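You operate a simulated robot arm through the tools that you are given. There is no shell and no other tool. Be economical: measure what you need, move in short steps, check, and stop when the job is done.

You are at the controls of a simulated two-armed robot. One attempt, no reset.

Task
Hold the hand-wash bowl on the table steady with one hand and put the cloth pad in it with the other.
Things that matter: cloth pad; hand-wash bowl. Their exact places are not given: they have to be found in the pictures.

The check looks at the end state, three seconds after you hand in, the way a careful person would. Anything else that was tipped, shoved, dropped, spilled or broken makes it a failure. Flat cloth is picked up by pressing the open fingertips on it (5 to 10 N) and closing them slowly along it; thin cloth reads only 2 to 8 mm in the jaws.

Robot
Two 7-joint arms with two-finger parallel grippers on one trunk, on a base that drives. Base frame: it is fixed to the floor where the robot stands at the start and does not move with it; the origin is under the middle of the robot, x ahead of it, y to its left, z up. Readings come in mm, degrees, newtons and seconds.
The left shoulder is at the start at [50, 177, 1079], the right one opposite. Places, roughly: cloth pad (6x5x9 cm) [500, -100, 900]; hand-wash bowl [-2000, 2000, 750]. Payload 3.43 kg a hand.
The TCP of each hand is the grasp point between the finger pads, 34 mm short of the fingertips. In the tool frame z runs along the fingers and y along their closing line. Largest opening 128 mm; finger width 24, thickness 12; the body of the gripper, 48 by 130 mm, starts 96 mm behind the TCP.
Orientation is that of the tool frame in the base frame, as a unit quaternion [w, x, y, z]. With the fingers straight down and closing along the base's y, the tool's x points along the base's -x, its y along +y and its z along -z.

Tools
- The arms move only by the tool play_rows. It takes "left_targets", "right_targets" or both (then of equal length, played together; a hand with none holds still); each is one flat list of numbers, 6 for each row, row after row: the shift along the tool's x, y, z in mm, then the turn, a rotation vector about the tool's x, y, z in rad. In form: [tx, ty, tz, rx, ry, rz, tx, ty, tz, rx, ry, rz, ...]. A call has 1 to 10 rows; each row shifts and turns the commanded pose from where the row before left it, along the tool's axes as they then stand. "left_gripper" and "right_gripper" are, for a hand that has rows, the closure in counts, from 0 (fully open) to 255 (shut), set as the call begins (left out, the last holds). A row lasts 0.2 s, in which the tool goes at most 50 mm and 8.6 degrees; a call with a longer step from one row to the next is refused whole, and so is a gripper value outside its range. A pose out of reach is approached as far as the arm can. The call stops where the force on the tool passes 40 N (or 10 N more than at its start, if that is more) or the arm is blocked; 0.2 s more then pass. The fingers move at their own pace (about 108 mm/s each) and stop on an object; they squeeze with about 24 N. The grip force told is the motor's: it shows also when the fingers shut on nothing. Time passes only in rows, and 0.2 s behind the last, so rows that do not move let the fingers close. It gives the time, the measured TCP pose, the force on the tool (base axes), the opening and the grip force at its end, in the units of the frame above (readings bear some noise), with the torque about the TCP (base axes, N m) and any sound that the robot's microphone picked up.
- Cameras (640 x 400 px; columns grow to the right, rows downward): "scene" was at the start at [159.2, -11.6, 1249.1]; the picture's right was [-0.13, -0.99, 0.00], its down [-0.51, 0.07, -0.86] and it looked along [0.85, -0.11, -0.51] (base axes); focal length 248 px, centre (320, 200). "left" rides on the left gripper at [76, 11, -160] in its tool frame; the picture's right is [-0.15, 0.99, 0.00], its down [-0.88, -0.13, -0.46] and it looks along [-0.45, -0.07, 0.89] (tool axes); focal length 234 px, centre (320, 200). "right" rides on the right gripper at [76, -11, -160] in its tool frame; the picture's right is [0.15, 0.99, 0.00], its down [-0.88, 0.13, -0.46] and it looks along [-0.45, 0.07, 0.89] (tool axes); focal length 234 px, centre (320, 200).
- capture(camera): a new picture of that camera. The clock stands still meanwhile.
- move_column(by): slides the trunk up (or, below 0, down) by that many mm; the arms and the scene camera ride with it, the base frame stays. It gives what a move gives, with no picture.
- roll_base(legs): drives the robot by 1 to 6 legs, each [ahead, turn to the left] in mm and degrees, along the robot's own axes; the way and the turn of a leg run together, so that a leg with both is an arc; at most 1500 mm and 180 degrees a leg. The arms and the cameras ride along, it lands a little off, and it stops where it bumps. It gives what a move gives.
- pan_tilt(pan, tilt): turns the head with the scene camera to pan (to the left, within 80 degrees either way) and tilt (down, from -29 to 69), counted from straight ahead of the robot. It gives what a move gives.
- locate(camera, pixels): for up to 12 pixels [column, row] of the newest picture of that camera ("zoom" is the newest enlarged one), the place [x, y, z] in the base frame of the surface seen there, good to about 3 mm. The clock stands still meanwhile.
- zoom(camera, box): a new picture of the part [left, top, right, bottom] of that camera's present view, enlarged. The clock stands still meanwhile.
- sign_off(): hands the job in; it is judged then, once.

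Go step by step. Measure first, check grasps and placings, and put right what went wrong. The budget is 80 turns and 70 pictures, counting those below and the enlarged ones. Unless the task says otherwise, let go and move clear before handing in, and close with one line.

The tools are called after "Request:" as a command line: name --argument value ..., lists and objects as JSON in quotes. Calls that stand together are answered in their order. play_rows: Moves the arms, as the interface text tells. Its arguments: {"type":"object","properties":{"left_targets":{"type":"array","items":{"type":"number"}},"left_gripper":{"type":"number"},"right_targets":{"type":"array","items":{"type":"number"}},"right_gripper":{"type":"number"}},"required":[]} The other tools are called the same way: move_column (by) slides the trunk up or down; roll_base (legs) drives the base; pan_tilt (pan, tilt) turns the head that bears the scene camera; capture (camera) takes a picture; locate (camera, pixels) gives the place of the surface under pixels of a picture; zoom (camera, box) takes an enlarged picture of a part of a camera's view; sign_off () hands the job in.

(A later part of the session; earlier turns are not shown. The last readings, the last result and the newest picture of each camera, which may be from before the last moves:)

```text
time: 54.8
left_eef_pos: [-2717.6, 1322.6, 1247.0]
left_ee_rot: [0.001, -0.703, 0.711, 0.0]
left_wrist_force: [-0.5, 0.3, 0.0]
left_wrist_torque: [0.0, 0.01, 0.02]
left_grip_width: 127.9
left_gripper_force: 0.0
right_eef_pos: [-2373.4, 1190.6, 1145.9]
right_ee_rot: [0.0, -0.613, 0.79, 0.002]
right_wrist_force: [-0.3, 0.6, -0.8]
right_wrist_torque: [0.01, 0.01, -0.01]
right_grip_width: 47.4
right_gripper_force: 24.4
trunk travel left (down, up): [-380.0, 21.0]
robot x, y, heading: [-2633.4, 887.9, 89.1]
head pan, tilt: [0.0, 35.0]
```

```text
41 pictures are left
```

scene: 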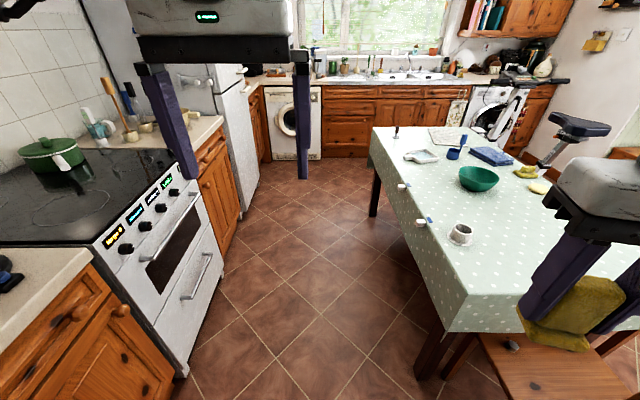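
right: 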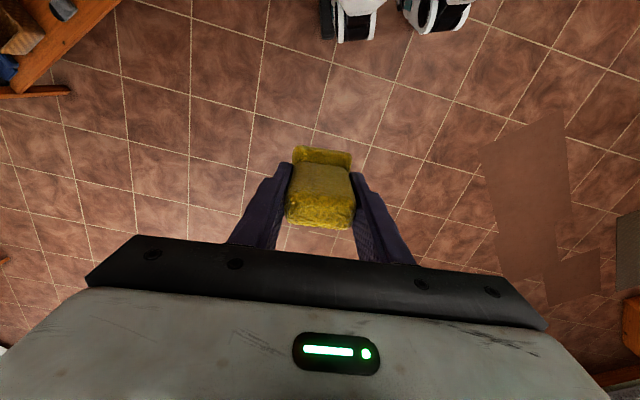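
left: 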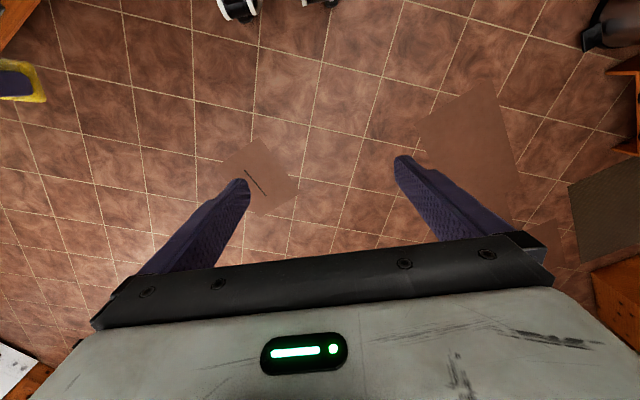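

The aisle is clear. A white mug sits at (460,235) and clips at the cloth's edge. I measure these, the bowl, and the aisle's sides.

Request:
locate --camera "scene" --pixels '[[460, 232], [420, 222], [402, 186], [458, 178], [499, 178], [479, 190], [479, 168], [422, 155], [455, 150], [235, 130], [225, 200], [375, 180]]'

Request:
zoom --camera "scene" --box '[360, 120, 560, 245]'

```text
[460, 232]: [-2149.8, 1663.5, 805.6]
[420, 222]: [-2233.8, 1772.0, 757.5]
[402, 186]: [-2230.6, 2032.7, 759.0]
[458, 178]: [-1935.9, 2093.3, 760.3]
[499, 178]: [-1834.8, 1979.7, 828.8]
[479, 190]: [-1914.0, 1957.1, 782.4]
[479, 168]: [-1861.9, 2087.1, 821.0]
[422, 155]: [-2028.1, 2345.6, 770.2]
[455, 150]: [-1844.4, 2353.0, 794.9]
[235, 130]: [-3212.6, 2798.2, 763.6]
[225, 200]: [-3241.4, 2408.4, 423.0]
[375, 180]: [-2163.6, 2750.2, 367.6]
```

```text
3.20 times, centred on (460, 182) of scene
```

zoom: 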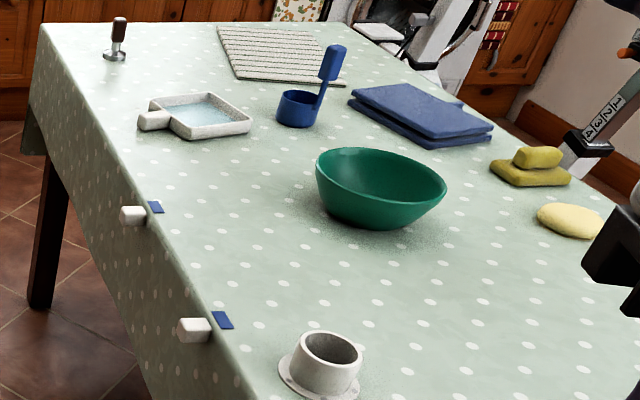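

The green bowl at [-1900,2020] is empty and stands free; the mug is at [-2150,1663]. I drive up alongside and turn to face the table.

Request:
roll_base --legs '[[1130, 0], [0, -89]]'

Request:
pan_tilt --pan 0 --tilt 40

Request:
capture --camera "scene"

```text
time: 64.3
left_eef_pos: [-2186.1, 2111.5, 1249.1]
left_ee_rot: [0.001, -0.002, 1.0, 0.0]
left_wrist_force: [-0.5, 0.0, -0.7]
left_wrist_torque: [-0.03, 0.04, -0.06]
left_grip_width: 128.1
left_gripper_force: 0.0
right_eef_pos: [-2311.6, 1765.1, 1145.4]
right_ee_rot: [0.001, 0.117, 0.993, 0.002]
right_wrist_force: [0.3, 0.1, -0.7]
right_wrist_torque: [0.01, -0.06, 0.01]
right_grip_width: 47.4
right_gripper_force: 23.7
trunk travel left (down, up): [-380.0, 21.0]
robot x, y, heading: [-2617.9, 2021.8, 0.2]
head pan, tilt: [0.0, 35.0]
```

```text
time: 65.0
left_eef_pos: [-2186.5, 2111.8, 1248.0]
left_ee_rot: [0.0, -0.003, 1.0, 0.001]
left_wrist_force: [-0.3, 0.1, -0.1]
left_wrist_torque: [0.0, 0.01, -0.01]
left_grip_width: 128.0
left_gripper_force: 0.0
right_eef_pos: [-2314.0, 1764.1, 1144.4]
right_ee_rot: [0.001, 0.116, 0.993, 0.002]
right_wrist_force: [-1.5, 0.6, 0.3]
right_wrist_torque: [0.02, -0.02, 0.02]
right_grip_width: 47.2
right_gripper_force: 24.6
trunk travel left (down, up): [-380.0, 21.0]
robot x, y, heading: [-2619.2, 2020.9, 0.2]
head pan, tilt: [0.0, 40.0]
```

```text
39 pictures are left
```

scene: 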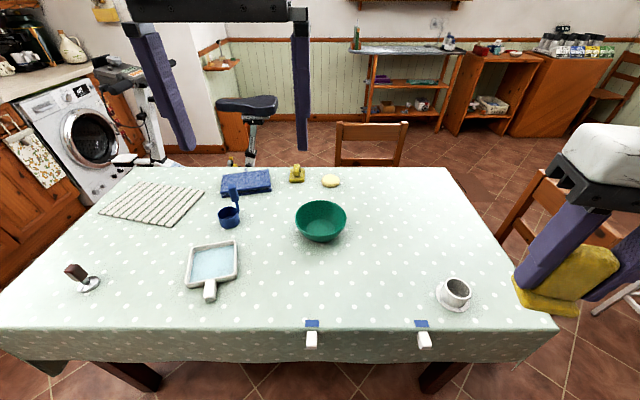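

The bowl is straight ahead at (320,220), clear of its neighbours. I drive 160 mm closer, staying clear of the clips, and measure its rim closely.

Request:
roll_base --legs '[[160, 0]]'

Request:
pan_tilt --pan 0 --tilt 45

Request:
zoom --camera "scene" --box '[240, 140, 400, 240]'

Request:
capture --camera "scene"

```text
time: 66.4
left_eef_pos: [-2025.2, 2112.1, 1248.3]
left_ee_rot: [0.0, -0.002, 1.0, 0.0]
left_wrist_force: [0.0, 0.2, -0.3]
left_wrist_torque: [0.01, 0.04, 0.02]
left_grip_width: 128.2
left_gripper_force: 0.0
right_eef_pos: [-2152.9, 1764.3, 1142.6]
right_ee_rot: [0.001, 0.118, 0.993, 0.001]
right_wrist_force: [0.3, -0.3, 0.8]
right_wrist_torque: [-0.02, 0.05, -0.01]
right_grip_width: 47.3
right_gripper_force: 23.8
trunk travel left (down, up): [-380.0, 21.0]
robot x, y, heading: [-2455.0, 2017.7, 0.2]
head pan, tilt: [0.0, 40.0]
```

```text
time: 67.0
left_eef_pos: [-2027.0, 2112.0, 1248.0]
left_ee_rot: [0.001, -0.002, 1.0, 0.0]
left_wrist_force: [0.4, 0.2, -0.9]
left_wrist_torque: [0.0, -0.02, -0.02]
left_grip_width: 128.0
left_gripper_force: 0.0
right_eef_pos: [-2153.1, 1764.5, 1145.4]
right_ee_rot: [0.002, 0.118, 0.993, 0.001]
right_wrist_force: [-0.3, -0.3, -0.9]
right_wrist_torque: [-0.02, 0.02, -0.03]
right_grip_width: 47.3
right_gripper_force: 24.8
trunk travel left (down, up): [-380.0, 21.0]
robot x, y, heading: [-2460.5, 2020.0, -0.0]
head pan, tilt: [0.0, 45.0]
```

```text
4.00 times, centred on (320, 190) of scene
```

zoom: 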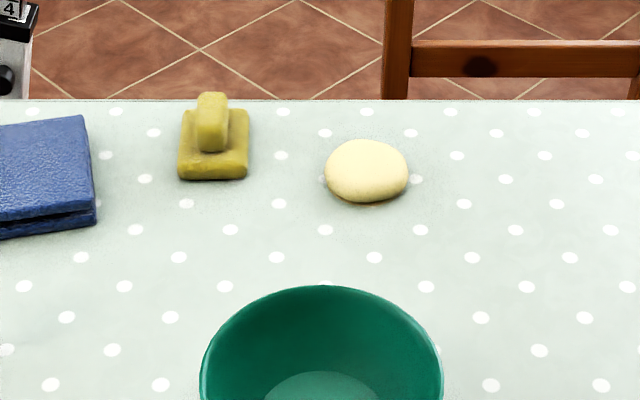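

```text
37 pictures are left
```

scene: 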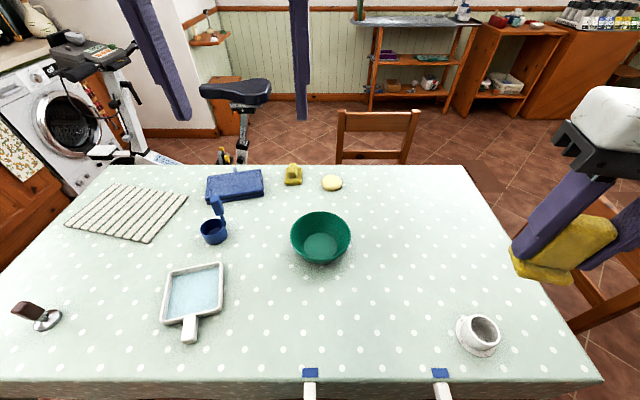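

Next I zoom in on the bowl itself and measure its rim and floor.

Request:
zoom --camera "scene" --box '[256, 195, 384, 275]'

Request:
locate --camera "zoom" --pixels '[[178, 220], [466, 220], [320, 100], [320, 280], [320, 225], [320, 200], [250, 235], [400, 235], [230, 130], [320, 330], [200, 260], [440, 260]]'

```text
5.00 times, centred on (320, 235) of scene
```

zoom: 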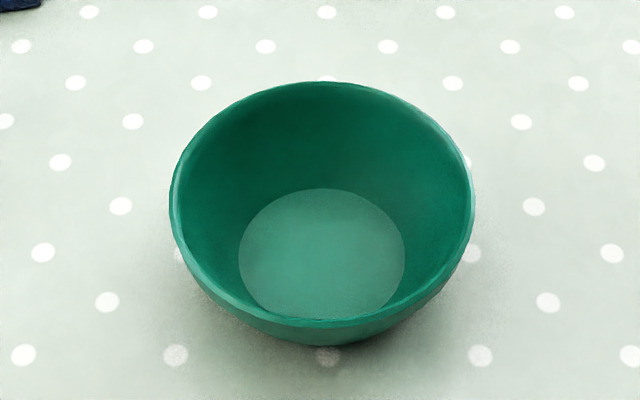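

```text
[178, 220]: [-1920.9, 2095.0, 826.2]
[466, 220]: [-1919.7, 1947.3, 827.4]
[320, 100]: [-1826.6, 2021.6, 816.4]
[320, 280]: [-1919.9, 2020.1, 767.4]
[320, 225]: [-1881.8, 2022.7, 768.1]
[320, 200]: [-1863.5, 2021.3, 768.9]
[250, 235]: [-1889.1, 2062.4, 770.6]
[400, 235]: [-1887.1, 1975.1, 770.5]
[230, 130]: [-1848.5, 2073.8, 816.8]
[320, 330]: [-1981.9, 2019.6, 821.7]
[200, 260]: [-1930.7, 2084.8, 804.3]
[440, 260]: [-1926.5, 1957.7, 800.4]
```

The bowl's centre is [-1902,2021], the rim is at z≈828 with radius 78, and the flat floor is at z 768 with radius about 43, so the wall leans about 29°. I bring the left hand down and over the bowl's left side, with the jaws pre-closed to about 50 mm.

Request:
play_rows --left_targets '[0, 7, 43, 0, 0, 0, 0, 7, 43, 0, 0, 0, 0, 7, 43, 0, 0, 0, 0, 7, 43, 0, 0, 0, 0, 7, 43, 0, 0, 0, 0, 7, 43, 0, 0, 0, 0, 6, 43, 0, 0, 0, -41, 0, 0, 0, 0, 0, -42, 0, 0, 0, 0, 0, -42, 0, 0, 0, 0, 0]' --left_gripper 155

```text
time: 69.2
left_eef_pos: [-1900.7, 2160.5, 946.4]
left_ee_rot: [0.001, -0.002, 1.0, 0.0]
left_wrist_force: [1.3, 0.0, 0.0]
left_wrist_torque: [0.03, 0.03, 0.02]
left_grip_width: 50.3
left_gripper_force: 0.0
right_eef_pos: [-2153.7, 1764.8, 1144.7]
right_ee_rot: [0.001, 0.117, 0.993, 0.002]
right_wrist_force: [0.7, -0.9, 0.7]
right_wrist_torque: [-0.01, 0.02, -0.01]
right_grip_width: 47.2
right_gripper_force: 24.2
trunk travel left (down, up): [-380.0, 21.0]
robot x, y, heading: [-2455.3, 2022.9, 0.2]
head pan, tilt: [0.0, 45.0]
```

It arrived exactly. Now I lean it outward by 30°.

Request:
play_rows --left_targets '[0, 0, 0, 0.131, 0, 0, 0, 0, 0, 0.131, 0, 0, 0, 0, 0, 0.131, 0, 0, 0, 0, 0, 0.131, 0, 0, 0, 0, 0, 0, 0, 0]'

Request:
capture --camera "scene"

Request:
capture --camera "left"

```text
time: 70.5
left_eef_pos: [-1902.4, 2160.4, 946.8]
left_ee_rot: [0.001, -0.001, 0.965, -0.261]
left_wrist_force: [0.5, -0.3, 0.5]
left_wrist_torque: [0.0, 0.01, 0.01]
left_grip_width: 50.5
left_gripper_force: 0.0
right_eef_pos: [-2153.6, 1764.0, 1145.0]
right_ee_rot: [0.002, 0.118, 0.993, 0.001]
right_wrist_force: [0.7, -0.5, 0.1]
right_wrist_torque: [0.03, 0.02, 0.02]
right_grip_width: 47.4
right_gripper_force: 24.2
trunk travel left (down, up): [-380.0, 21.0]
robot x, y, heading: [-2452.9, 2021.2, 0.0]
head pan, tilt: [0.0, 45.0]
```

```text
35 pictures are left
```

scene: 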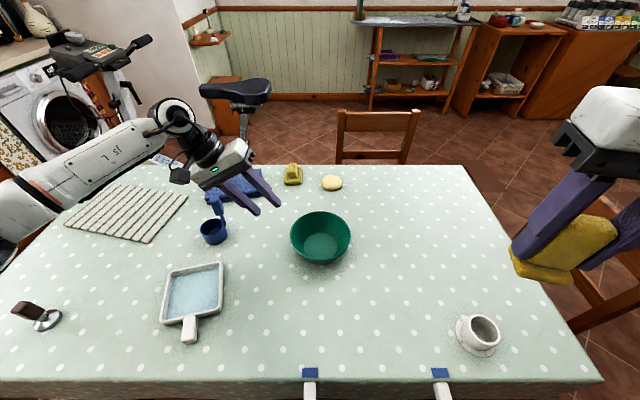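

```text
34 pictures are left
```

left: 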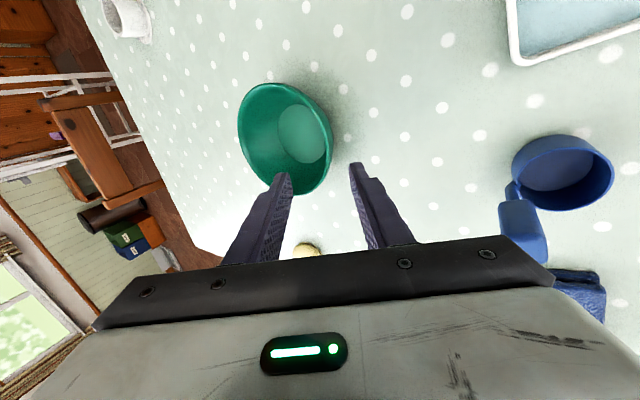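

The lean is right. I go down along the fingers 100 mm and check before engaging the rim.

Request:
play_rows --left_targets '[0, 7, 25, 0, 0, 0, 0, 0, 25, 0, 0, 0, 0, 0, 25, 0, 0, 0, 0, 0, 20, 0, 0, 0, 0, 0, 0, 0, 0, 0]'

Request:
zoom --camera "scene" --box '[192, 175, 384, 295]'

Request:
capture --camera "left"

```text
time: 71.7
left_eef_pos: [-1901.8, 2118.6, 861.0]
left_ee_rot: [0.001, -0.001, 0.966, -0.259]
left_wrist_force: [-0.7, -0.2, 0.1]
left_wrist_torque: [-0.01, 0.03, 0.01]
left_grip_width: 50.3
left_gripper_force: 0.0
right_eef_pos: [-2153.3, 1765.3, 1144.4]
right_ee_rot: [0.002, 0.118, 0.993, 0.002]
right_wrist_force: [-0.1, -0.1, -0.1]
right_wrist_torque: [-0.01, 0.01, 0.02]
right_grip_width: 47.5
right_gripper_force: 24.3
trunk travel left (down, up): [-380.0, 21.0]
robot x, y, heading: [-2454.8, 2019.0, -0.1]
head pan, tilt: [0.0, 45.0]
```

```text
3.33 times, centred on (288, 235) of scene
```

zoom: 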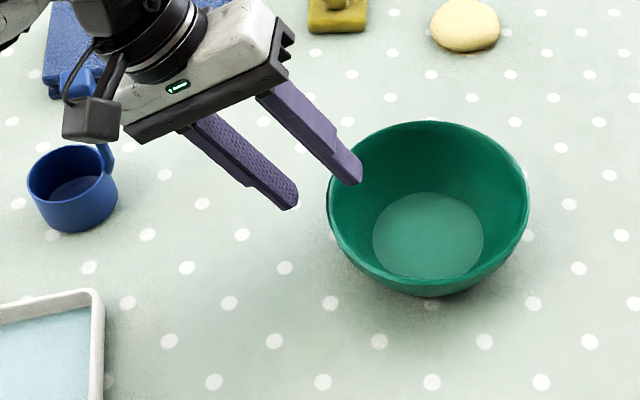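

```text
32 pictures are left
```

left: 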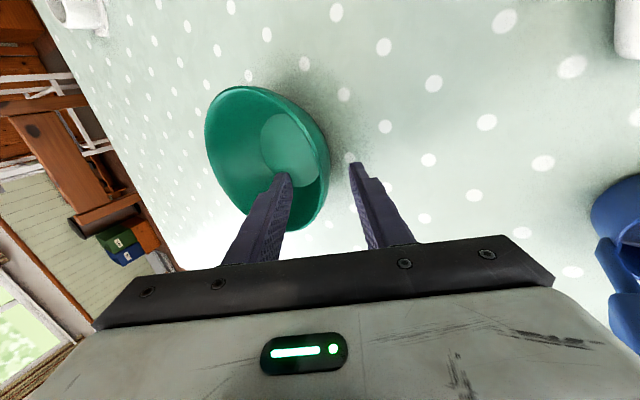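

The inner finger is inside the rim and the outer one outside. I advance the remaining 37 mm along the fingers.

Request:
play_rows --left_targets '[0, 0, 13, 0, 0, 0, 0, 0, 12, 0, 0, 0, 0, 0, 12, 0, 0, 0, 0, 0, 0, 0, 0, 0]'

Request:
zoom --camera "scene" --box '[192, 175, 384, 295]'

Request:
zoom --camera "left" --box '[180, 60, 420, 260]'

```text
time: 72.7
left_eef_pos: [-1901.4, 2098.7, 828.8]
left_ee_rot: [0.001, -0.001, 0.966, -0.259]
left_wrist_force: [-0.6, 0.1, -0.1]
left_wrist_torque: [0.0, 0.0, -0.02]
left_grip_width: 50.3
left_gripper_force: 0.0
right_eef_pos: [-2153.3, 1765.2, 1144.4]
right_ee_rot: [0.003, 0.117, 0.993, 0.002]
right_wrist_force: [-0.4, -0.1, -1.1]
right_wrist_torque: [-0.03, -0.01, -0.02]
right_grip_width: 47.6
right_gripper_force: 23.6
trunk travel left (down, up): [-380.0, 21.0]
robot x, y, heading: [-2458.3, 2022.8, 0.2]
head pan, tilt: [0.0, 45.0]
```

```text
3.33 times, centred on (288, 235) of scene
```

zoom: 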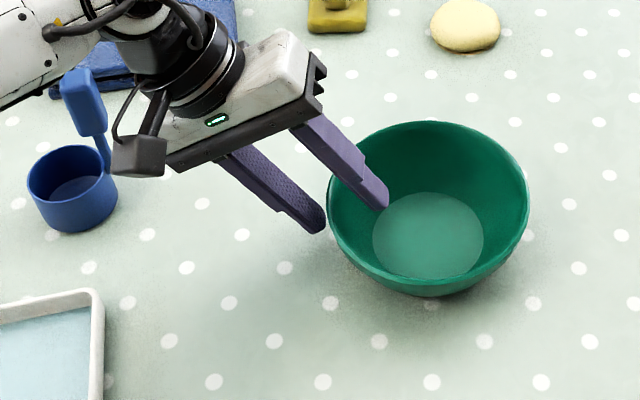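

```text
2.00 times, centred on (300, 160) of left
```

zoom: 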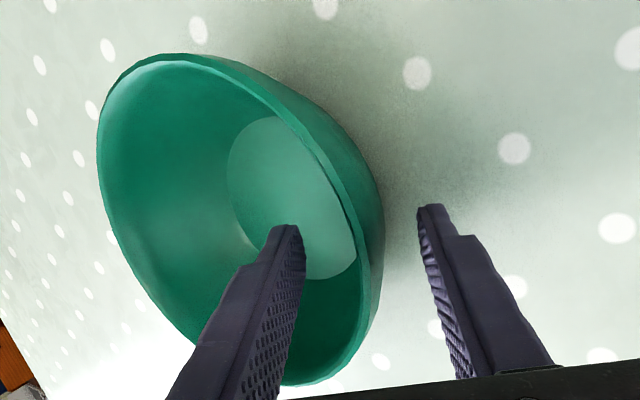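

The wall lies between the fingers. I close in steps and watch the wrist force for any push.

Request:
play_rows --left_targets '[0, 0, 0, 0, 0, 0, 0, 0, 0, 0, 0, 0, 0, 0, 0, 0, 0, 0]' --left_gripper 220

Request:
zoom --camera "left" --box '[180, 60, 420, 260]'

```text
time: 73.5
left_eef_pos: [-1901.5, 2100.5, 829.6]
left_ee_rot: [0.002, -0.001, 0.966, -0.26]
left_wrist_force: [-0.3, -0.6, 0.4]
left_wrist_torque: [0.01, -0.03, 0.03]
left_grip_width: 17.6
left_gripper_force: 0.0
right_eef_pos: [-2154.3, 1765.6, 1145.9]
right_ee_rot: [0.001, 0.117, 0.993, 0.002]
right_wrist_force: [0.0, 0.3, -0.2]
right_wrist_torque: [0.0, 0.01, 0.0]
right_grip_width: 47.5
right_gripper_force: 23.8
trunk travel left (down, up): [-380.0, 21.0]
robot x, y, heading: [-2454.4, 2020.3, 0.1]
head pan, tilt: [0.0, 45.0]
```

```text
2.00 times, centred on (300, 160) of left
```

zoom: 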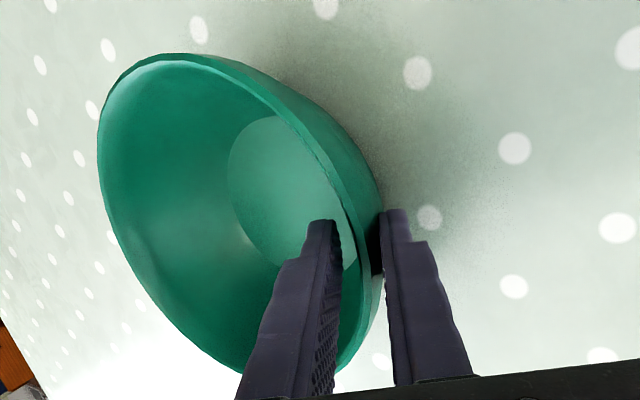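

The outer finger is nearly touching and the inner one has about 10 mm of gap. I shift the hand 4 mm outward and close.

Request:
play_rows --left_targets '[0, 4, 0, 0, 0, 0, 0, 0, 0, 0, 0, 0]'

Request:
play_rows --left_targets '[0, 0, 0, 0, 0, 0, 0, 0, 0, 0, 0, 0, 0, 0, 0, 0, 0, 0]' --left_gripper 255

Request:
zoom --camera "scene" --box '[192, 175, 384, 295]'

```text
time: 74.0
left_eef_pos: [-1901.6, 2103.5, 827.4]
left_ee_rot: [0.001, -0.001, 0.966, -0.26]
left_wrist_force: [0.0, -0.5, 0.0]
left_wrist_torque: [0.06, -0.02, 0.01]
left_grip_width: 17.7
left_gripper_force: 0.0
right_eef_pos: [-2154.4, 1764.3, 1144.8]
right_ee_rot: [0.0, 0.117, 0.993, 0.002]
right_wrist_force: [0.2, 0.3, -0.4]
right_wrist_torque: [-0.01, 0.03, 0.02]
right_grip_width: 47.1
right_gripper_force: 23.9
trunk travel left (down, up): [-380.0, 21.0]
robot x, y, heading: [-2457.0, 2017.8, 0.3]
head pan, tilt: [0.0, 45.0]
```

```text
time: 74.8
left_eef_pos: [-1902.1, 2103.7, 828.5]
left_ee_rot: [0.002, -0.001, 0.966, -0.26]
left_wrist_force: [0.1, -2.7, 7.9]
left_wrist_torque: [-0.44, 0.36, 0.08]
left_grip_width: 5.8
left_gripper_force: 24.0
right_eef_pos: [-2154.8, 1764.7, 1144.6]
right_ee_rot: [0.002, 0.118, 0.993, 0.002]
right_wrist_force: [0.1, 0.7, -1.2]
right_wrist_torque: [-0.01, -0.02, 0.0]
right_grip_width: 47.6
right_gripper_force: 24.3
trunk travel left (down, up): [-380.0, 21.0]
robot x, y, heading: [-2458.2, 2018.5, 0.1]
head pan, tilt: [0.0, 45.0]
```

```text
3.33 times, centred on (288, 235) of scene
```

zoom: 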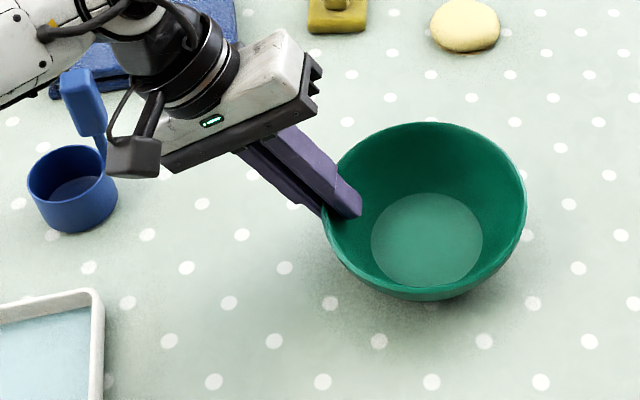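

The bowl's wall is pinched at 5.8 mm with 24 N, and the bowl hardly moved. Now I lower the right hand with the pad to z≈985 and square it up.

Request:
play_rows --right_targets '[0, 0, 40, 0, 0, -0.117, 0, 0, 40, 0, 0, -0.117, 0, 0, 40, 0, 0, 0, 0, 0, 40, 0, 0, 0, 0, 0, 0, 0, 0, 0]'

Request:
play_rows --right_targets '[-31, 25, 0, 0, 0, 0, -31, 25, 0, 0, 0, 0, -31, 25, 0, 0, 0, 0, -31, 25, 0, 0, 0, 0, -31, 25, 0, 0, 0, 0, -31, 25, 0, 0, 0, 0, 0, 0, 0, 0, 0, 0]'

Request:
capture --camera "scene"

```text
time: 76.0
left_eef_pos: [-1902.0, 2103.4, 827.5]
left_ee_rot: [0.003, -0.002, 0.966, -0.26]
left_wrist_force: [-0.6, -2.2, 11.7]
left_wrist_torque: [-0.54, 0.45, 0.02]
left_grip_width: 5.6
left_gripper_force: 24.3
right_eef_pos: [-2154.1, 1763.8, 986.0]
right_ee_rot: [0.002, 0.0, 1.0, 0.0]
right_wrist_force: [0.1, 1.0, -0.5]
right_wrist_torque: [0.0, 0.0, -0.01]
right_grip_width: 47.3
right_gripper_force: 24.0
trunk travel left (down, up): [-380.0, 21.0]
robot x, y, heading: [-2456.0, 2019.3, 0.2]
head pan, tilt: [0.0, 45.0]
```

```text
time: 77.7
left_eef_pos: [-1901.2, 2104.4, 828.4]
left_ee_rot: [0.002, -0.002, 0.966, -0.26]
left_wrist_force: [-0.2, 0.0, 11.6]
left_wrist_torque: [-0.47, 0.4, 0.04]
left_grip_width: 5.6
left_gripper_force: 23.9
right_eef_pos: [-1999.3, 1870.1, 997.4]
right_ee_rot: [0.003, 0.001, 1.0, 0.003]
right_wrist_force: [-0.3, 0.0, 0.1]
right_wrist_torque: [0.01, -0.01, -0.02]
right_grip_width: 47.3
right_gripper_force: 24.5
right hand out of reach, approached as far as the arm can: row 5, 6
trunk travel left (down, up): [-380.0, 21.0]
robot x, y, heading: [-2454.8, 2023.2, 0.1]
head pan, tilt: [0.0, 45.0]
```

```text
27 pictures are left
```

scene: 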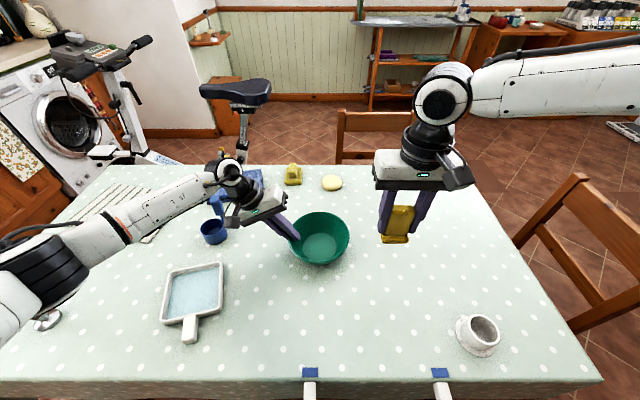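

Reach is limited at this height again; the left arm managed this radius at z≈945. I lower to z≈925, with the pad's bottom still clear of the rim, and go on.

Request:
play_rows --right_targets '[0, 0, 35, 0, 0, 0, 0, 0, 37, 0, 0, 0, -24, 20, 0, 0, 0, 0, -25, 21, 0, 0, 0, 0, 0, 0, 0, 0, 0, 0]'

```text
time: 78.8
left_eef_pos: [-1900.9, 2103.5, 826.9]
left_ee_rot: [0.002, -0.001, 0.966, -0.26]
left_wrist_force: [1.3, 0.0, 11.7]
left_wrist_torque: [-0.45, 0.37, 0.08]
left_grip_width: 5.4
left_gripper_force: 23.9
right_eef_pos: [-1992.3, 1851.0, 960.8]
right_ee_rot: [0.003, 0.001, 1.0, 0.002]
right_wrist_force: [-0.5, 0.5, -0.8]
right_wrist_torque: [-0.01, -0.03, 0.0]
right_grip_width: 47.3
right_gripper_force: 23.7
right hand out of reach, approached as far as the arm can: row 1, 2, 3, 4
trunk travel left (down, up): [-380.0, 21.0]
robot x, y, heading: [-2459.5, 2024.8, 0.1]
head pan, tilt: [0.0, 45.0]
```

The right wrist seems to be at a limit out here. I back off 70 mm, go lower where there's room, and then try reaching forward from there.

Request:
play_rows --right_targets '[35, 0, 0, 0, 0, 0, 35, 0, 0, 0, 0, 0, 0, 0, 25, 0, 0, 0, 0, 0, 25, 0, 0, 0, 0, 0, 0, 0, 0, 0, -30, 0, 0, 0, 0, 0, -30, 0, 0, 0, 0, 0, -30, 0, 0, 0, 0, 0, 0, 0, 0, 0, 0, 0]'

```text
time: 80.8
left_eef_pos: [-1902.1, 2104.1, 828.3]
left_ee_rot: [0.002, -0.001, 0.965, -0.26]
left_wrist_force: [-0.4, 0.7, 12.2]
left_wrist_torque: [-0.37, 0.42, -0.01]
left_grip_width: 5.8
left_gripper_force: 24.5
right_eef_pos: [-1987.0, 1827.2, 925.4]
right_ee_rot: [0.003, 0.001, 1.0, 0.001]
right_wrist_force: [-0.2, 0.4, 0.3]
right_wrist_torque: [0.03, 0.0, 0.01]
right_grip_width: 47.2
right_gripper_force: 23.2
right hand out of reach, approached as far as the arm can: row 6, 7, 8
trunk travel left (down, up): [-380.0, 21.0]
robot x, y, heading: [-2460.3, 2018.7, 0.2]
head pan, tilt: [0.0, 45.0]
```

The limit stays near 420 mm from the shoulder with the tool vertical. I tilt the fingers forward by about 26°, which brings the wrist back, and test reaching.

Request:
play_rows --right_targets '[10, 0, 0, 0, -0.13, 0, 10, 0, 0, 0, -0.13, 0, 10, 0, 0, 0, -0.1, 0, 0, 0, 0, 0, -0.1, 0, 0, 0, 0, 0, 0, 0]'

```text
time: 82.0
left_eef_pos: [-1900.9, 2104.4, 827.7]
left_ee_rot: [0.001, -0.001, 0.966, -0.26]
left_wrist_force: [-0.2, -0.4, 10.1]
left_wrist_torque: [-0.32, 0.39, 0.0]
left_grip_width: 5.4
left_gripper_force: 23.4
right_eef_pos: [-2018.0, 1826.9, 920.9]
right_ee_rot: [0.23, 0.0, 0.973, 0.002]
right_wrist_force: [0.8, 0.0, -1.0]
right_wrist_torque: [-0.01, 0.0, 0.0]
right_grip_width: 47.4
right_gripper_force: 23.6
trunk travel left (down, up): [-380.0, 21.0]
robot x, y, heading: [-2456.6, 2021.3, -0.0]
head pan, tilt: [0.0, 45.0]
```

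The tilt worked, so I try moving 60 mm ahead and 80 mm to the left.

Request:
play_rows --right_targets '[-17.9, 27, 9, 0, 0, 0, -17.9, 27, 9, 0, 0, 0, -17.9, 26, 9, 0, 0, 0, 0, 0, 0, 0, 0, 0]'

```text
time: 83.0
left_eef_pos: [-1901.9, 2104.1, 827.7]
left_ee_rot: [0.002, -0.001, 0.966, -0.259]
left_wrist_force: [-0.5, -1.3, 9.6]
left_wrist_torque: [-0.33, 0.38, 0.01]
left_grip_width: 5.3
left_gripper_force: 24.2
right_eef_pos: [-1968.8, 1870.8, 946.2]
right_ee_rot: [0.23, 0.001, 0.973, 0.001]
right_wrist_force: [0.6, -0.9, -0.5]
right_wrist_torque: [0.02, 0.0, 0.03]
right_grip_width: 47.3
right_gripper_force: 24.2
right hand out of reach, approached as far as the arm can: row 2, 3
trunk travel left (down, up): [-380.0, 21.0]
robot x, y, heading: [-2457.7, 2019.3, 0.1]
head pan, tilt: [0.0, 45.0]
```

Still limited, though the left arm reached farther in the mirrored pose, so the right elbow's posture seems to be the cause. I look at both arms.

Request:
pan_tilt --pan -35 --tilt 25

Request:
capture --camera "scene"

Request:
pan_tilt --pan 40 --tilt 35

Request:
capture --camera "scene"

```text
time: 84.1
left_eef_pos: [-1902.0, 2102.9, 828.2]
left_ee_rot: [0.001, -0.001, 0.966, -0.26]
left_wrist_force: [-0.2, -0.3, 8.5]
left_wrist_torque: [-0.31, 0.35, -0.01]
left_grip_width: 5.2
left_gripper_force: 24.3
right_eef_pos: [-1968.7, 1870.6, 946.6]
right_ee_rot: [0.23, 0.0, 0.973, 0.002]
right_wrist_force: [0.0, -0.2, -0.4]
right_wrist_torque: [-0.02, 0.01, 0.01]
right_grip_width: 47.0
right_gripper_force: 24.5
trunk travel left (down, up): [-380.0, 21.0]
robot x, y, heading: [-2459.4, 2016.6, 0.1]
head pan, tilt: [-35.0, 25.0]
```

```text
26 pictures are left
```

scene: 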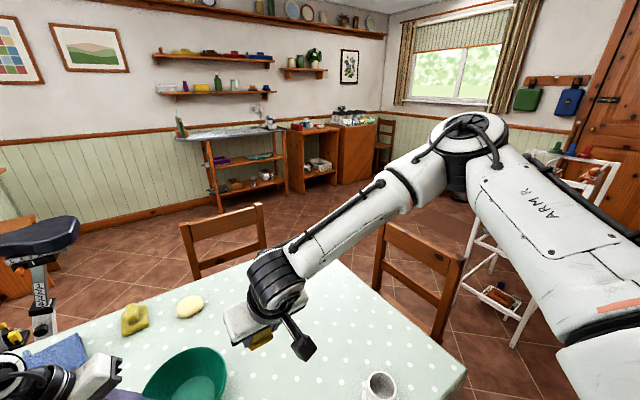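

```text
time: 85.5
left_eef_pos: [-1902.2, 2102.7, 827.8]
left_ee_rot: [0.001, -0.001, 0.966, -0.26]
left_wrist_force: [1.0, -1.2, 9.1]
left_wrist_torque: [-0.31, 0.34, 0.02]
left_grip_width: 5.6
left_gripper_force: 24.3
right_eef_pos: [-1968.6, 1871.3, 945.4]
right_ee_rot: [0.23, 0.001, 0.973, 0.001]
right_wrist_force: [-0.2, 0.0, -0.8]
right_wrist_torque: [0.02, 0.01, -0.02]
right_grip_width: 47.4
right_gripper_force: 24.1
trunk travel left (down, up): [-380.0, 21.0]
robot x, y, heading: [-2458.7, 2024.7, 0.3]
head pan, tilt: [40.0, 35.0]
```

```text
25 pictures are left
```

scene: 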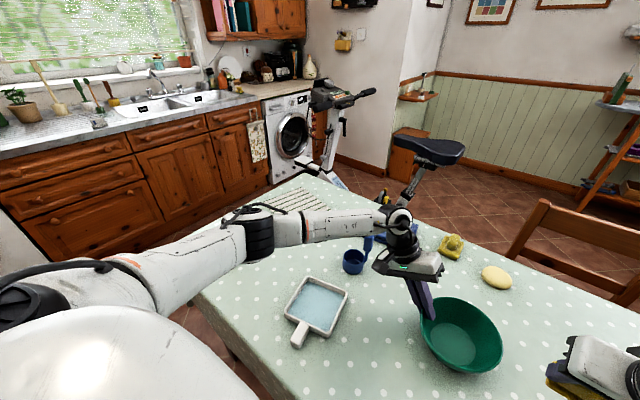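

The right elbow is swung out with its forearm pointing inward, so the wrist's yaw may be at its stop. I take the tilt out and yaw the hand about 30° to the left, in line with the forearm, then try again.

Request:
play_rows --right_targets '[0, 0, 0, 0, 0.13, 0, 0, 0, -5, 0, 0.13, 0, 10, 0, -5, 0, 0.1, 0, 10, 0, 0, 0, 0.1, 0, 0, 0, 0, 0, 0, -0.13, 0, 0, 0, 0, 0, -0.13, 0, 0, 0, 0, 0, -0.13, 0, 0, 0, 0, 0, -0.13, 0, 0, 0, 0, 0, 0]'

```text
time: 87.5
left_eef_pos: [-1902.5, 2104.9, 826.8]
left_ee_rot: [0.001, -0.002, 0.966, -0.259]
left_wrist_force: [-0.5, -1.0, 8.1]
left_wrist_torque: [-0.34, 0.31, -0.03]
left_grip_width: 5.6
left_gripper_force: 23.6
right_eef_pos: [-2000.2, 1855.5, 958.2]
right_ee_rot: [0.003, -0.258, 0.966, 0.0]
right_wrist_force: [-0.6, -0.9, -1.1]
right_wrist_torque: [-0.03, 0.01, 0.01]
right_grip_width: 47.2
right_gripper_force: 23.9
right hand out of reach, approached as far as the arm can: row 2, 4
trunk travel left (down, up): [-380.0, 21.0]
robot x, y, heading: [-2458.2, 2018.2, 0.0]
head pan, tilt: [40.0, 35.0]
```

It yawed to 30°. I try 40 mm ahead and 60 mm to the left.

Request:
play_rows --right_targets '[-32, 16, 0, 0, 0, 0, -32, 16, 0, 0, 0, 0, 0, 0, 0, 0, 0, 0]'

```text
time: 88.3
left_eef_pos: [-1899.9, 2103.3, 827.4]
left_ee_rot: [0.001, -0.001, 0.966, -0.259]
left_wrist_force: [-0.2, -1.5, 7.8]
left_wrist_torque: [-0.28, 0.29, 0.02]
left_grip_width: 5.3
left_gripper_force: 23.9
right_eef_pos: [-1996.8, 1861.5, 972.7]
right_ee_rot: [0.003, -0.256, 0.967, 0.001]
right_wrist_force: [0.5, -0.5, 0.4]
right_wrist_torque: [-0.03, 0.01, -0.01]
right_grip_width: 47.4
right_gripper_force: 24.0
right hand out of reach, approached as far as the arm can: row 1, 2
trunk travel left (down, up): [-380.0, 21.0]
robot x, y, heading: [-2459.0, 2020.1, 0.2]
head pan, tilt: [40.0, 35.0]
```

Yaw makes no difference. I swing the right hand out to its own side and extend there, to see whether the elbow straightens and gives more reach.

Request:
play_rows --right_targets '[22, -38, 4, 0, 0, 0, 22, -38, 4, 0, 0, 0, 22, -38, 4, 0, 0, 0, 22, -38, 4, 0, 0, 0, 22, -38, 4, 0, 0, 0, 0, 0, 0, 0, 0, 0.13, 0, 0, 0, 0, 0, 0.13, 0, 0, 0, 0, 0, 0.13, 0, 0, 0, 0, 0, 0.13, 0, 0, 0, 0, 0, 0]'

Request:
play_rows --right_targets '[-30, 0, 0, 0, 0, 0, -30, 0, 0, 0, 0, 0, -30, 0, 0, 0, 0, 0, 0, 0, 0, 0, 0, 0]'

```text
time: 90.5
left_eef_pos: [-1901.2, 2102.8, 826.7]
left_ee_rot: [0.002, -0.001, 0.966, -0.26]
left_wrist_force: [-0.8, 0.7, 7.0]
left_wrist_torque: [-0.25, 0.28, -0.01]
left_grip_width: 5.3
left_gripper_force: 23.8
right_eef_pos: [-1997.6, 1640.9, 952.5]
right_ee_rot: [0.001, 0.001, 1.0, 0.0]
right_wrist_force: [-0.2, 0.6, 0.4]
right_wrist_torque: [-0.01, 0.01, -0.02]
right_grip_width: 47.3
right_gripper_force: 23.8
trunk travel left (down, up): [-380.0, 21.0]
robot x, y, heading: [-2458.4, 2020.1, 0.1]
head pan, tilt: [40.0, 35.0]
```

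```text
time: 91.5
left_eef_pos: [-1901.4, 2104.7, 828.5]
left_ee_rot: [0.002, -0.001, 0.966, -0.26]
left_wrist_force: [0.0, 0.1, 8.1]
left_wrist_torque: [-0.29, 0.35, -0.02]
left_grip_width: 4.9
left_gripper_force: 24.3
right_eef_pos: [-1908.7, 1640.4, 953.9]
right_ee_rot: [0.003, 0.0, 1.0, 0.002]
right_wrist_force: [0.0, 0.6, -0.4]
right_wrist_torque: [-0.01, -0.01, 0.0]
right_grip_width: 47.3
right_gripper_force: 24.2
trunk travel left (down, up): [-380.0, 21.0]
robot x, y, heading: [-2456.3, 2018.8, -0.2]
head pan, tilt: [40.0, 35.0]
```

Out on its own side it reaches fine, at x=-1909. Now I sweep left at this x and see how far it goes.

Request:
play_rows --right_targets '[0, 35, 0, 0, 0, 0, 0, 35, 0, 0, 0, 0, 0, 35, 0, 0, 0, 0, 0, 35, 0, 0, 0, 0, 0, 35, 0, 0, 0, 0, 0, 35, 0, 0, 0, 0, 0, 35, 0, 0, 0, 0, 0, 0, 0, 0, 0, 0]'

```text
time: 93.3
left_eef_pos: [-1901.9, 2103.6, 826.8]
left_ee_rot: [0.001, -0.002, 0.966, -0.259]
left_wrist_force: [0.3, -1.7, 7.0]
left_wrist_torque: [-0.2, 0.25, 0.01]
left_grip_width: 5.2
left_gripper_force: 23.7
right_eef_pos: [-1964.3, 1838.3, 981.3]
right_ee_rot: [0.002, 0.001, 1.0, 0.001]
right_wrist_force: [-0.4, 0.1, -0.6]
right_wrist_torque: [0.0, -0.01, -0.02]
right_grip_width: 47.1
right_gripper_force: 23.7
right hand out of reach, approached as far as the arm can: row 4, 5, 6, 7
trunk travel left (down, up): [-380.0, 21.0]
robot x, y, heading: [-2457.9, 2021.8, -0.0]
head pan, tilt: [40.0, 35.0]
```

The limit follows the wrist's bearing, about 20° to its own side. So I mirror what the left hand does and lean the right gripper outward by about 40°, so the fingers reach inward.

Request:
play_rows --right_targets '[0, 0, 0, -0.14, 0, 0, 0, 0, 0, -0.14, 0, 0, 0, 0, 0, -0.14, 0, 0, 0, 0, 0, -0.14, 0, 0, 0, 0, 0, -0.14, 0, 0, 0, 0, 0, 0, 0, 0]'

```text
time: 94.7
left_eef_pos: [-1901.8, 2104.4, 826.8]
left_ee_rot: [0.001, -0.001, 0.966, -0.26]
left_wrist_force: [-1.0, -1.3, 7.1]
left_wrist_torque: [-0.22, 0.27, 0.01]
left_grip_width: 5.1
left_gripper_force: 24.1
right_eef_pos: [-1963.0, 1836.5, 980.2]
right_ee_rot: [0.002, 0.001, 0.939, 0.345]
right_wrist_force: [0.2, 0.5, -0.4]
right_wrist_torque: [-0.01, 0.03, 0.01]
right_grip_width: 47.1
right_gripper_force: 23.8
trunk travel left (down, up): [-380.0, 21.0]
robot x, y, heading: [-2459.0, 2020.4, 0.2]
head pan, tilt: [40.0, 35.0]
```

The 40° lean is reached. I move towards a point above the bowl (TCP [-1902,1985,930]), which puts the pad's foot over its middle.

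Request:
play_rows --right_targets '[-12.2, 16.1, 26.8, 0, 0, 0, -12.2, 16.1, 26.8, 0, 0, 0, -12.2, 16.1, 26.8, 0, 0, 0, -12.2, 16.1, 26.8, 0, 0, 0, -12.2, 16.1, 26.8, 0, 0, 0, 0, 0, 0, 0, 0, 0]'

Request:
pan_tilt --pan 0 --tilt 45

Request:
capture --camera "scene"

```text
time: 96.1
left_eef_pos: [-1900.9, 2103.8, 827.3]
left_ee_rot: [0.0, -0.001, 0.966, -0.259]
left_wrist_force: [-0.6, -2.5, 6.9]
left_wrist_torque: [-0.24, 0.31, 0.0]
left_grip_width: 5.1
left_gripper_force: 24.5
right_eef_pos: [-1956.9, 1943.5, 974.4]
right_ee_rot: [0.002, 0.0, 0.939, 0.343]
right_wrist_force: [0.4, 0.3, 0.1]
right_wrist_torque: [-0.01, 0.06, -0.01]
right_grip_width: 47.5
right_gripper_force: 23.7
right hand out of reach, approached as far as the arm can: row 2, 3, 4, 5
trunk travel left (down, up): [-380.0, 21.0]
robot x, y, heading: [-2455.3, 2018.3, -0.2]
head pan, tilt: [40.0, 35.0]
```

```text
time: 97.2
left_eef_pos: [-1901.0, 2103.4, 826.8]
left_ee_rot: [0.001, -0.001, 0.966, -0.259]
left_wrist_force: [0.4, -0.2, 7.0]
left_wrist_torque: [-0.25, 0.3, 0.05]
left_grip_width: 5.0
left_gripper_force: 24.0
right_eef_pos: [-1956.5, 1943.1, 973.2]
right_ee_rot: [0.003, 0.001, 0.939, 0.344]
right_wrist_force: [-0.1, -0.5, -0.2]
right_wrist_torque: [-0.03, -0.02, -0.02]
right_grip_width: 47.3
right_gripper_force: 24.3
trunk travel left (down, up): [-380.0, 21.0]
robot x, y, heading: [-2457.9, 2022.1, 0.2]
head pan, tilt: [0.0, 45.0]
```

```text
24 pictures are left
```

scene: 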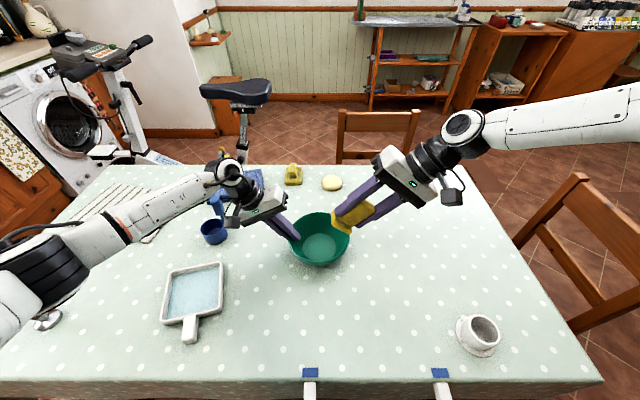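

It's close: the pad's foot is almost over the bowl's right side, but 45 mm short ahead. Different approach paths may change the elbow's posture, so I pull in close to the body on the centre line and extend from there.

Request:
play_rows --right_targets '[33.3, 0, 0, 0, 0, 0, 33.3, 0, 0, 0, 0, 0, 33.3, 0, 0, 0, 0, 0, 33.3, 12, 10, 0, 0, 0, 33.3, 12, 10, 0, 0, 0, 33.3, 12, 10, 0, 0, 0, 0, 0, 0, 0, 0, 0]'

Request:
play_rows --right_targets '[-35, 0, 0, 0, 0, 0, -35, 0, 0, 0, 0, 0, -35, 0, 0, 0, 0, 0, -35, 0, 0, 0, 0, 0, -35, 0, 0, 0, 0, 0, -35, 0, 0, 0, 0, 0, 0, 0, 0, 0, 0, 0]'

```text
time: 98.8
left_eef_pos: [-1902.2, 2103.6, 826.3]
left_ee_rot: [0.002, -0.001, 0.966, -0.26]
left_wrist_force: [-1.1, -0.2, 8.6]
left_wrist_torque: [-0.29, 0.33, 0.0]
left_grip_width: 5.1
left_gripper_force: 24.1
right_eef_pos: [-2156.3, 1989.9, 975.2]
right_ee_rot: [0.001, 0.0, 0.939, 0.344]
right_wrist_force: [-0.6, -0.3, 0.7]
right_wrist_torque: [0.0, -0.05, 0.02]
right_grip_width: 47.4
right_gripper_force: 24.1
trunk travel left (down, up): [-380.0, 21.0]
robot x, y, heading: [-2458.4, 2019.7, 0.2]
head pan, tilt: [0.0, 45.0]
```

```text
time: 100.4
left_eef_pos: [-1900.8, 2102.8, 826.8]
left_ee_rot: [0.001, -0.001, 0.966, -0.26]
left_wrist_force: [-1.0, 1.5, 8.5]
left_wrist_torque: [-0.12, 0.4, -0.09]
left_grip_width: 5.0
left_gripper_force: 23.8
right_eef_pos: [-1966.4, 1967.3, 991.4]
right_ee_rot: [0.003, 0.0, 0.939, 0.344]
right_wrist_force: [0.9, 0.1, 0.4]
right_wrist_torque: [-0.02, 0.05, -0.02]
right_grip_width: 47.4
right_gripper_force: 23.9
right hand out of reach, approached as far as the arm can: row 5, 6
trunk travel left (down, up): [-380.0, 21.0]
robot x, y, heading: [-2459.7, 2019.2, 0.1]
head pan, tilt: [0.0, 45.0]
```

The pose is still limited about 50 mm short. A better stance helps both arms: the base about 110 mm farther left and 45 mm closer. I first let go of the bowl and back the left hand out along its fingers; I also pull the right hand back.

Request:
play_rows --left_targets '[0, 0, 0, 0, 0, 0, 0, 0, 0, 0, 0, 0]' --left_gripper 170

Request:
play_rows --left_targets '[0, 0, -15, 0, 0, 0, 0, 0, -25, 0, 0, 0, 0, 0, -35, 0, 0, 0, 0, 0, -40, 0, 0, 0, 30, 0, -35, 0, 0, 0, 35, 0, -30, 0, 0, 0, 35, 0, -25, 0, 0, 0, 0, 0, 0, 0, 0, 0]' --right_targets '[0, 0, 0, 0, 0, 0, 35, -10, -10, 0, 0, 0, 35, -20, -20, 0, 0, 0, 35, -20, -20, 0, 0, 0, 35, -20, -20, 0, 0, 0, 35, -20, -20, 0, 0, 0, 0, 0, 0, 0, 0, 0, 0, 0, 0, 0, 0, 0]'

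Request:
zoom --camera "scene" --box '[192, 145, 448, 305]'

```text
time: 101.0
left_eef_pos: [-1900.7, 2104.9, 826.5]
left_ee_rot: [0.001, -0.002, 0.966, -0.259]
left_wrist_force: [0.8, 0.4, -0.4]
left_wrist_torque: [-0.04, 0.03, 0.05]
left_grip_width: 42.6
left_gripper_force: 0.1
right_eef_pos: [-1965.9, 1966.9, 990.5]
right_ee_rot: [0.002, 0.0, 0.939, 0.343]
right_wrist_force: [-0.5, 0.7, 0.0]
right_wrist_torque: [-0.03, 0.03, -0.01]
right_grip_width: 47.6
right_gripper_force: 23.9
trunk travel left (down, up): [-380.0, 21.0]
robot x, y, heading: [-2456.4, 2018.1, 0.4]
head pan, tilt: [0.0, 45.0]
```

```text
time: 102.8
left_eef_pos: [-2002.5, 2206.6, 1004.4]
left_ee_rot: [0.002, -0.001, 0.966, -0.258]
left_wrist_force: [-0.4, 0.3, 0.1]
left_wrist_torque: [0.0, -0.01, 0.01]
left_grip_width: 42.6
left_gripper_force: 0.0
right_eef_pos: [-2142.0, 1839.1, 1000.3]
right_ee_rot: [0.002, -0.001, 0.939, 0.344]
right_wrist_force: [0.4, 0.1, -0.6]
right_wrist_torque: [0.03, 0.0, -0.01]
right_grip_width: 47.5
right_gripper_force: 24.2
trunk travel left (down, up): [-380.0, 21.0]
robot x, y, heading: [-2454.6, 2018.3, 0.3]
head pan, tilt: [0.0, 45.0]
```

```text
2.50 times, centred on (320, 225) of scene
```

zoom: 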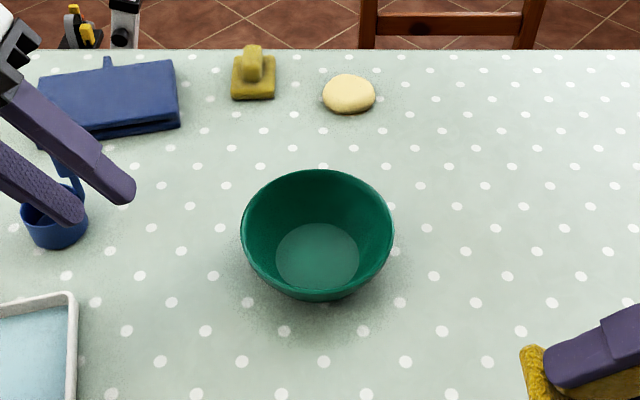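

The bowl stands as before. I shift the base: back 150, left 110, ahead 195.

Request:
roll_base --legs '[[-150, 0], [0, 90], [110, 0], [0, -90], [150, 0]]'

Request:
capture --camera "scene"

Request:
capture --camera "left"

```text
time: 113.5
left_eef_pos: [-1994.0, 2300.4, 1002.7]
left_ee_rot: [-0.003, 0.011, 0.966, -0.26]
left_wrist_force: [0.2, 0.5, -0.2]
left_wrist_torque: [-0.01, 0.01, -0.01]
left_grip_width: 42.7
left_gripper_force: 0.0
right_eef_pos: [-2144.0, 1937.1, 1001.0]
right_ee_rot: [0.006, 0.013, 0.939, 0.344]
right_wrist_force: [-0.3, 1.3, -0.1]
right_wrist_torque: [0.01, -0.01, 0.06]
right_grip_width: 47.3
right_gripper_force: 24.1
trunk travel left (down, up): [-380.0, 21.0]
robot x, y, heading: [-2455.2, 2123.5, -1.7]
head pan, tilt: [0.0, 45.0]
```

```text
22 pictures are left
```

scene: 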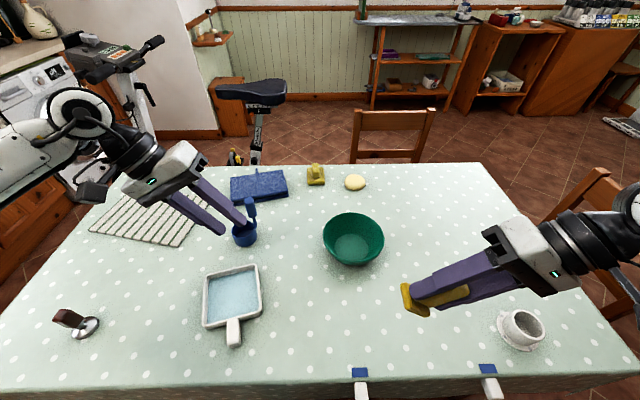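

```text
21 pictures are left
```

left: 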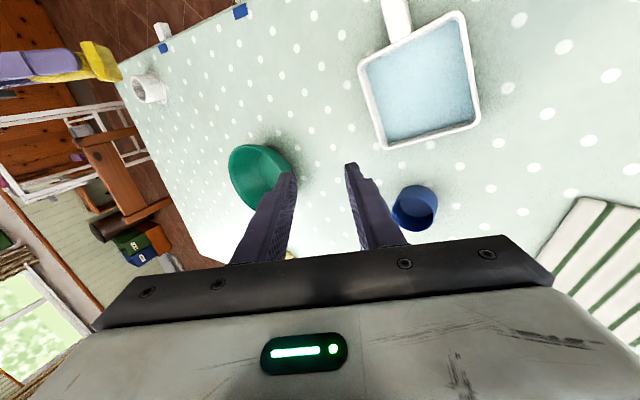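

I straighten the heading and go 30 mm closer. Then the bowl is about 520 mm ahead and 100 mm to my right.

Request:
roll_base --legs '[[30, 1.7]]'

Request:
zoom --camera "scene" --box '[288, 195, 416, 275]'

Request:
locate --camera "scene" --pixels '[[325, 236], [383, 236], [353, 216], [354, 263], [354, 245], [252, 212], [250, 228]]'

```text
time: 114.3
left_eef_pos: [-1970.6, 2312.8, 1004.0]
left_ee_rot: [0.001, -0.002, 0.966, -0.259]
left_wrist_force: [0.0, 0.9, -0.2]
left_wrist_torque: [-0.02, 0.03, 0.0]
left_grip_width: 42.7
left_gripper_force: 0.0
right_eef_pos: [-2110.3, 1946.1, 1000.4]
right_ee_rot: [0.001, -0.001, 0.939, 0.344]
right_wrist_force: [0.2, -0.2, -0.3]
right_wrist_torque: [0.02, 0.03, 0.01]
right_grip_width: 47.4
right_gripper_force: 24.0
trunk travel left (down, up): [-380.0, 21.0]
robot x, y, heading: [-2425.5, 2123.8, 0.2]
head pan, tilt: [0.0, 45.0]
```

```text
5.00 times, centred on (352, 235) of scene
```

zoom: 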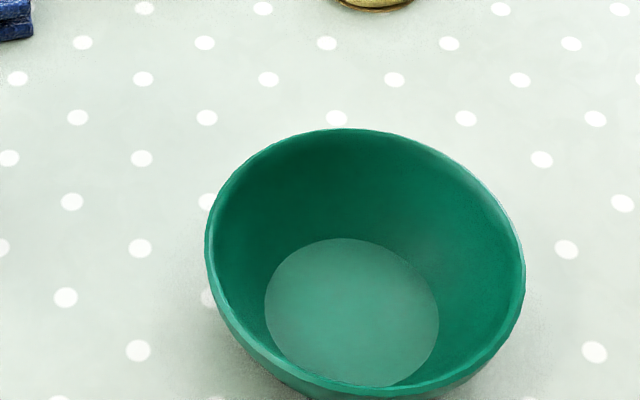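

```text
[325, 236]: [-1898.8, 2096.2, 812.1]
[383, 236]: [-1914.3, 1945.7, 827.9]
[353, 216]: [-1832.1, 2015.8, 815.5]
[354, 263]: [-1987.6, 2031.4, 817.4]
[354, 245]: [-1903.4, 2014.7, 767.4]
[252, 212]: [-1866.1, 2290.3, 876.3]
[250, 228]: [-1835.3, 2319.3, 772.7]
```

The bowl is unchanged at about [-1904,2020]. I test the right hand's reach first: lean reduced to 30°, to a hover at [-1902,1990,930].

Request:
play_rows --right_targets '[0, 0, 0, 0.087, 0, 0, 0, 0, 0, 0.087, 0, 0, -34.7, 0.5, 13.8, 0, 0, 0, -34.7, 0.5, 13.8, 0, 0, 0, -34.7, 0.5, 13.8, 0, 0, 0, -34.7, 0.5, 13.8, 0, 0, 0, -34.7, 0.5, 13.8, 0, 0, 0, -34.7, 0.5, 13.8, 0, 0, 0, 0, 0, 0, 0, 0, 0]'

```text
time: 116.3
left_eef_pos: [-1972.0, 2313.1, 1003.8]
left_ee_rot: [0.001, -0.003, 0.966, -0.26]
left_wrist_force: [0.4, -0.2, -0.3]
left_wrist_torque: [-0.02, 0.02, 0.01]
left_grip_width: 42.8
left_gripper_force: 0.0
right_eef_pos: [-1911.7, 1984.1, 937.6]
right_ee_rot: [0.002, -0.001, 0.965, 0.262]
right_wrist_force: [0.6, 1.1, -0.3]
right_wrist_torque: [-0.02, -0.03, 0.01]
right_grip_width: 47.5
right_gripper_force: 24.3
right hand out of reach, approached as far as the arm can: row 8
trunk travel left (down, up): [-380.0, 21.0]
robot x, y, heading: [-2425.3, 2126.5, 0.2]
head pan, tilt: [0.0, 45.0]
```

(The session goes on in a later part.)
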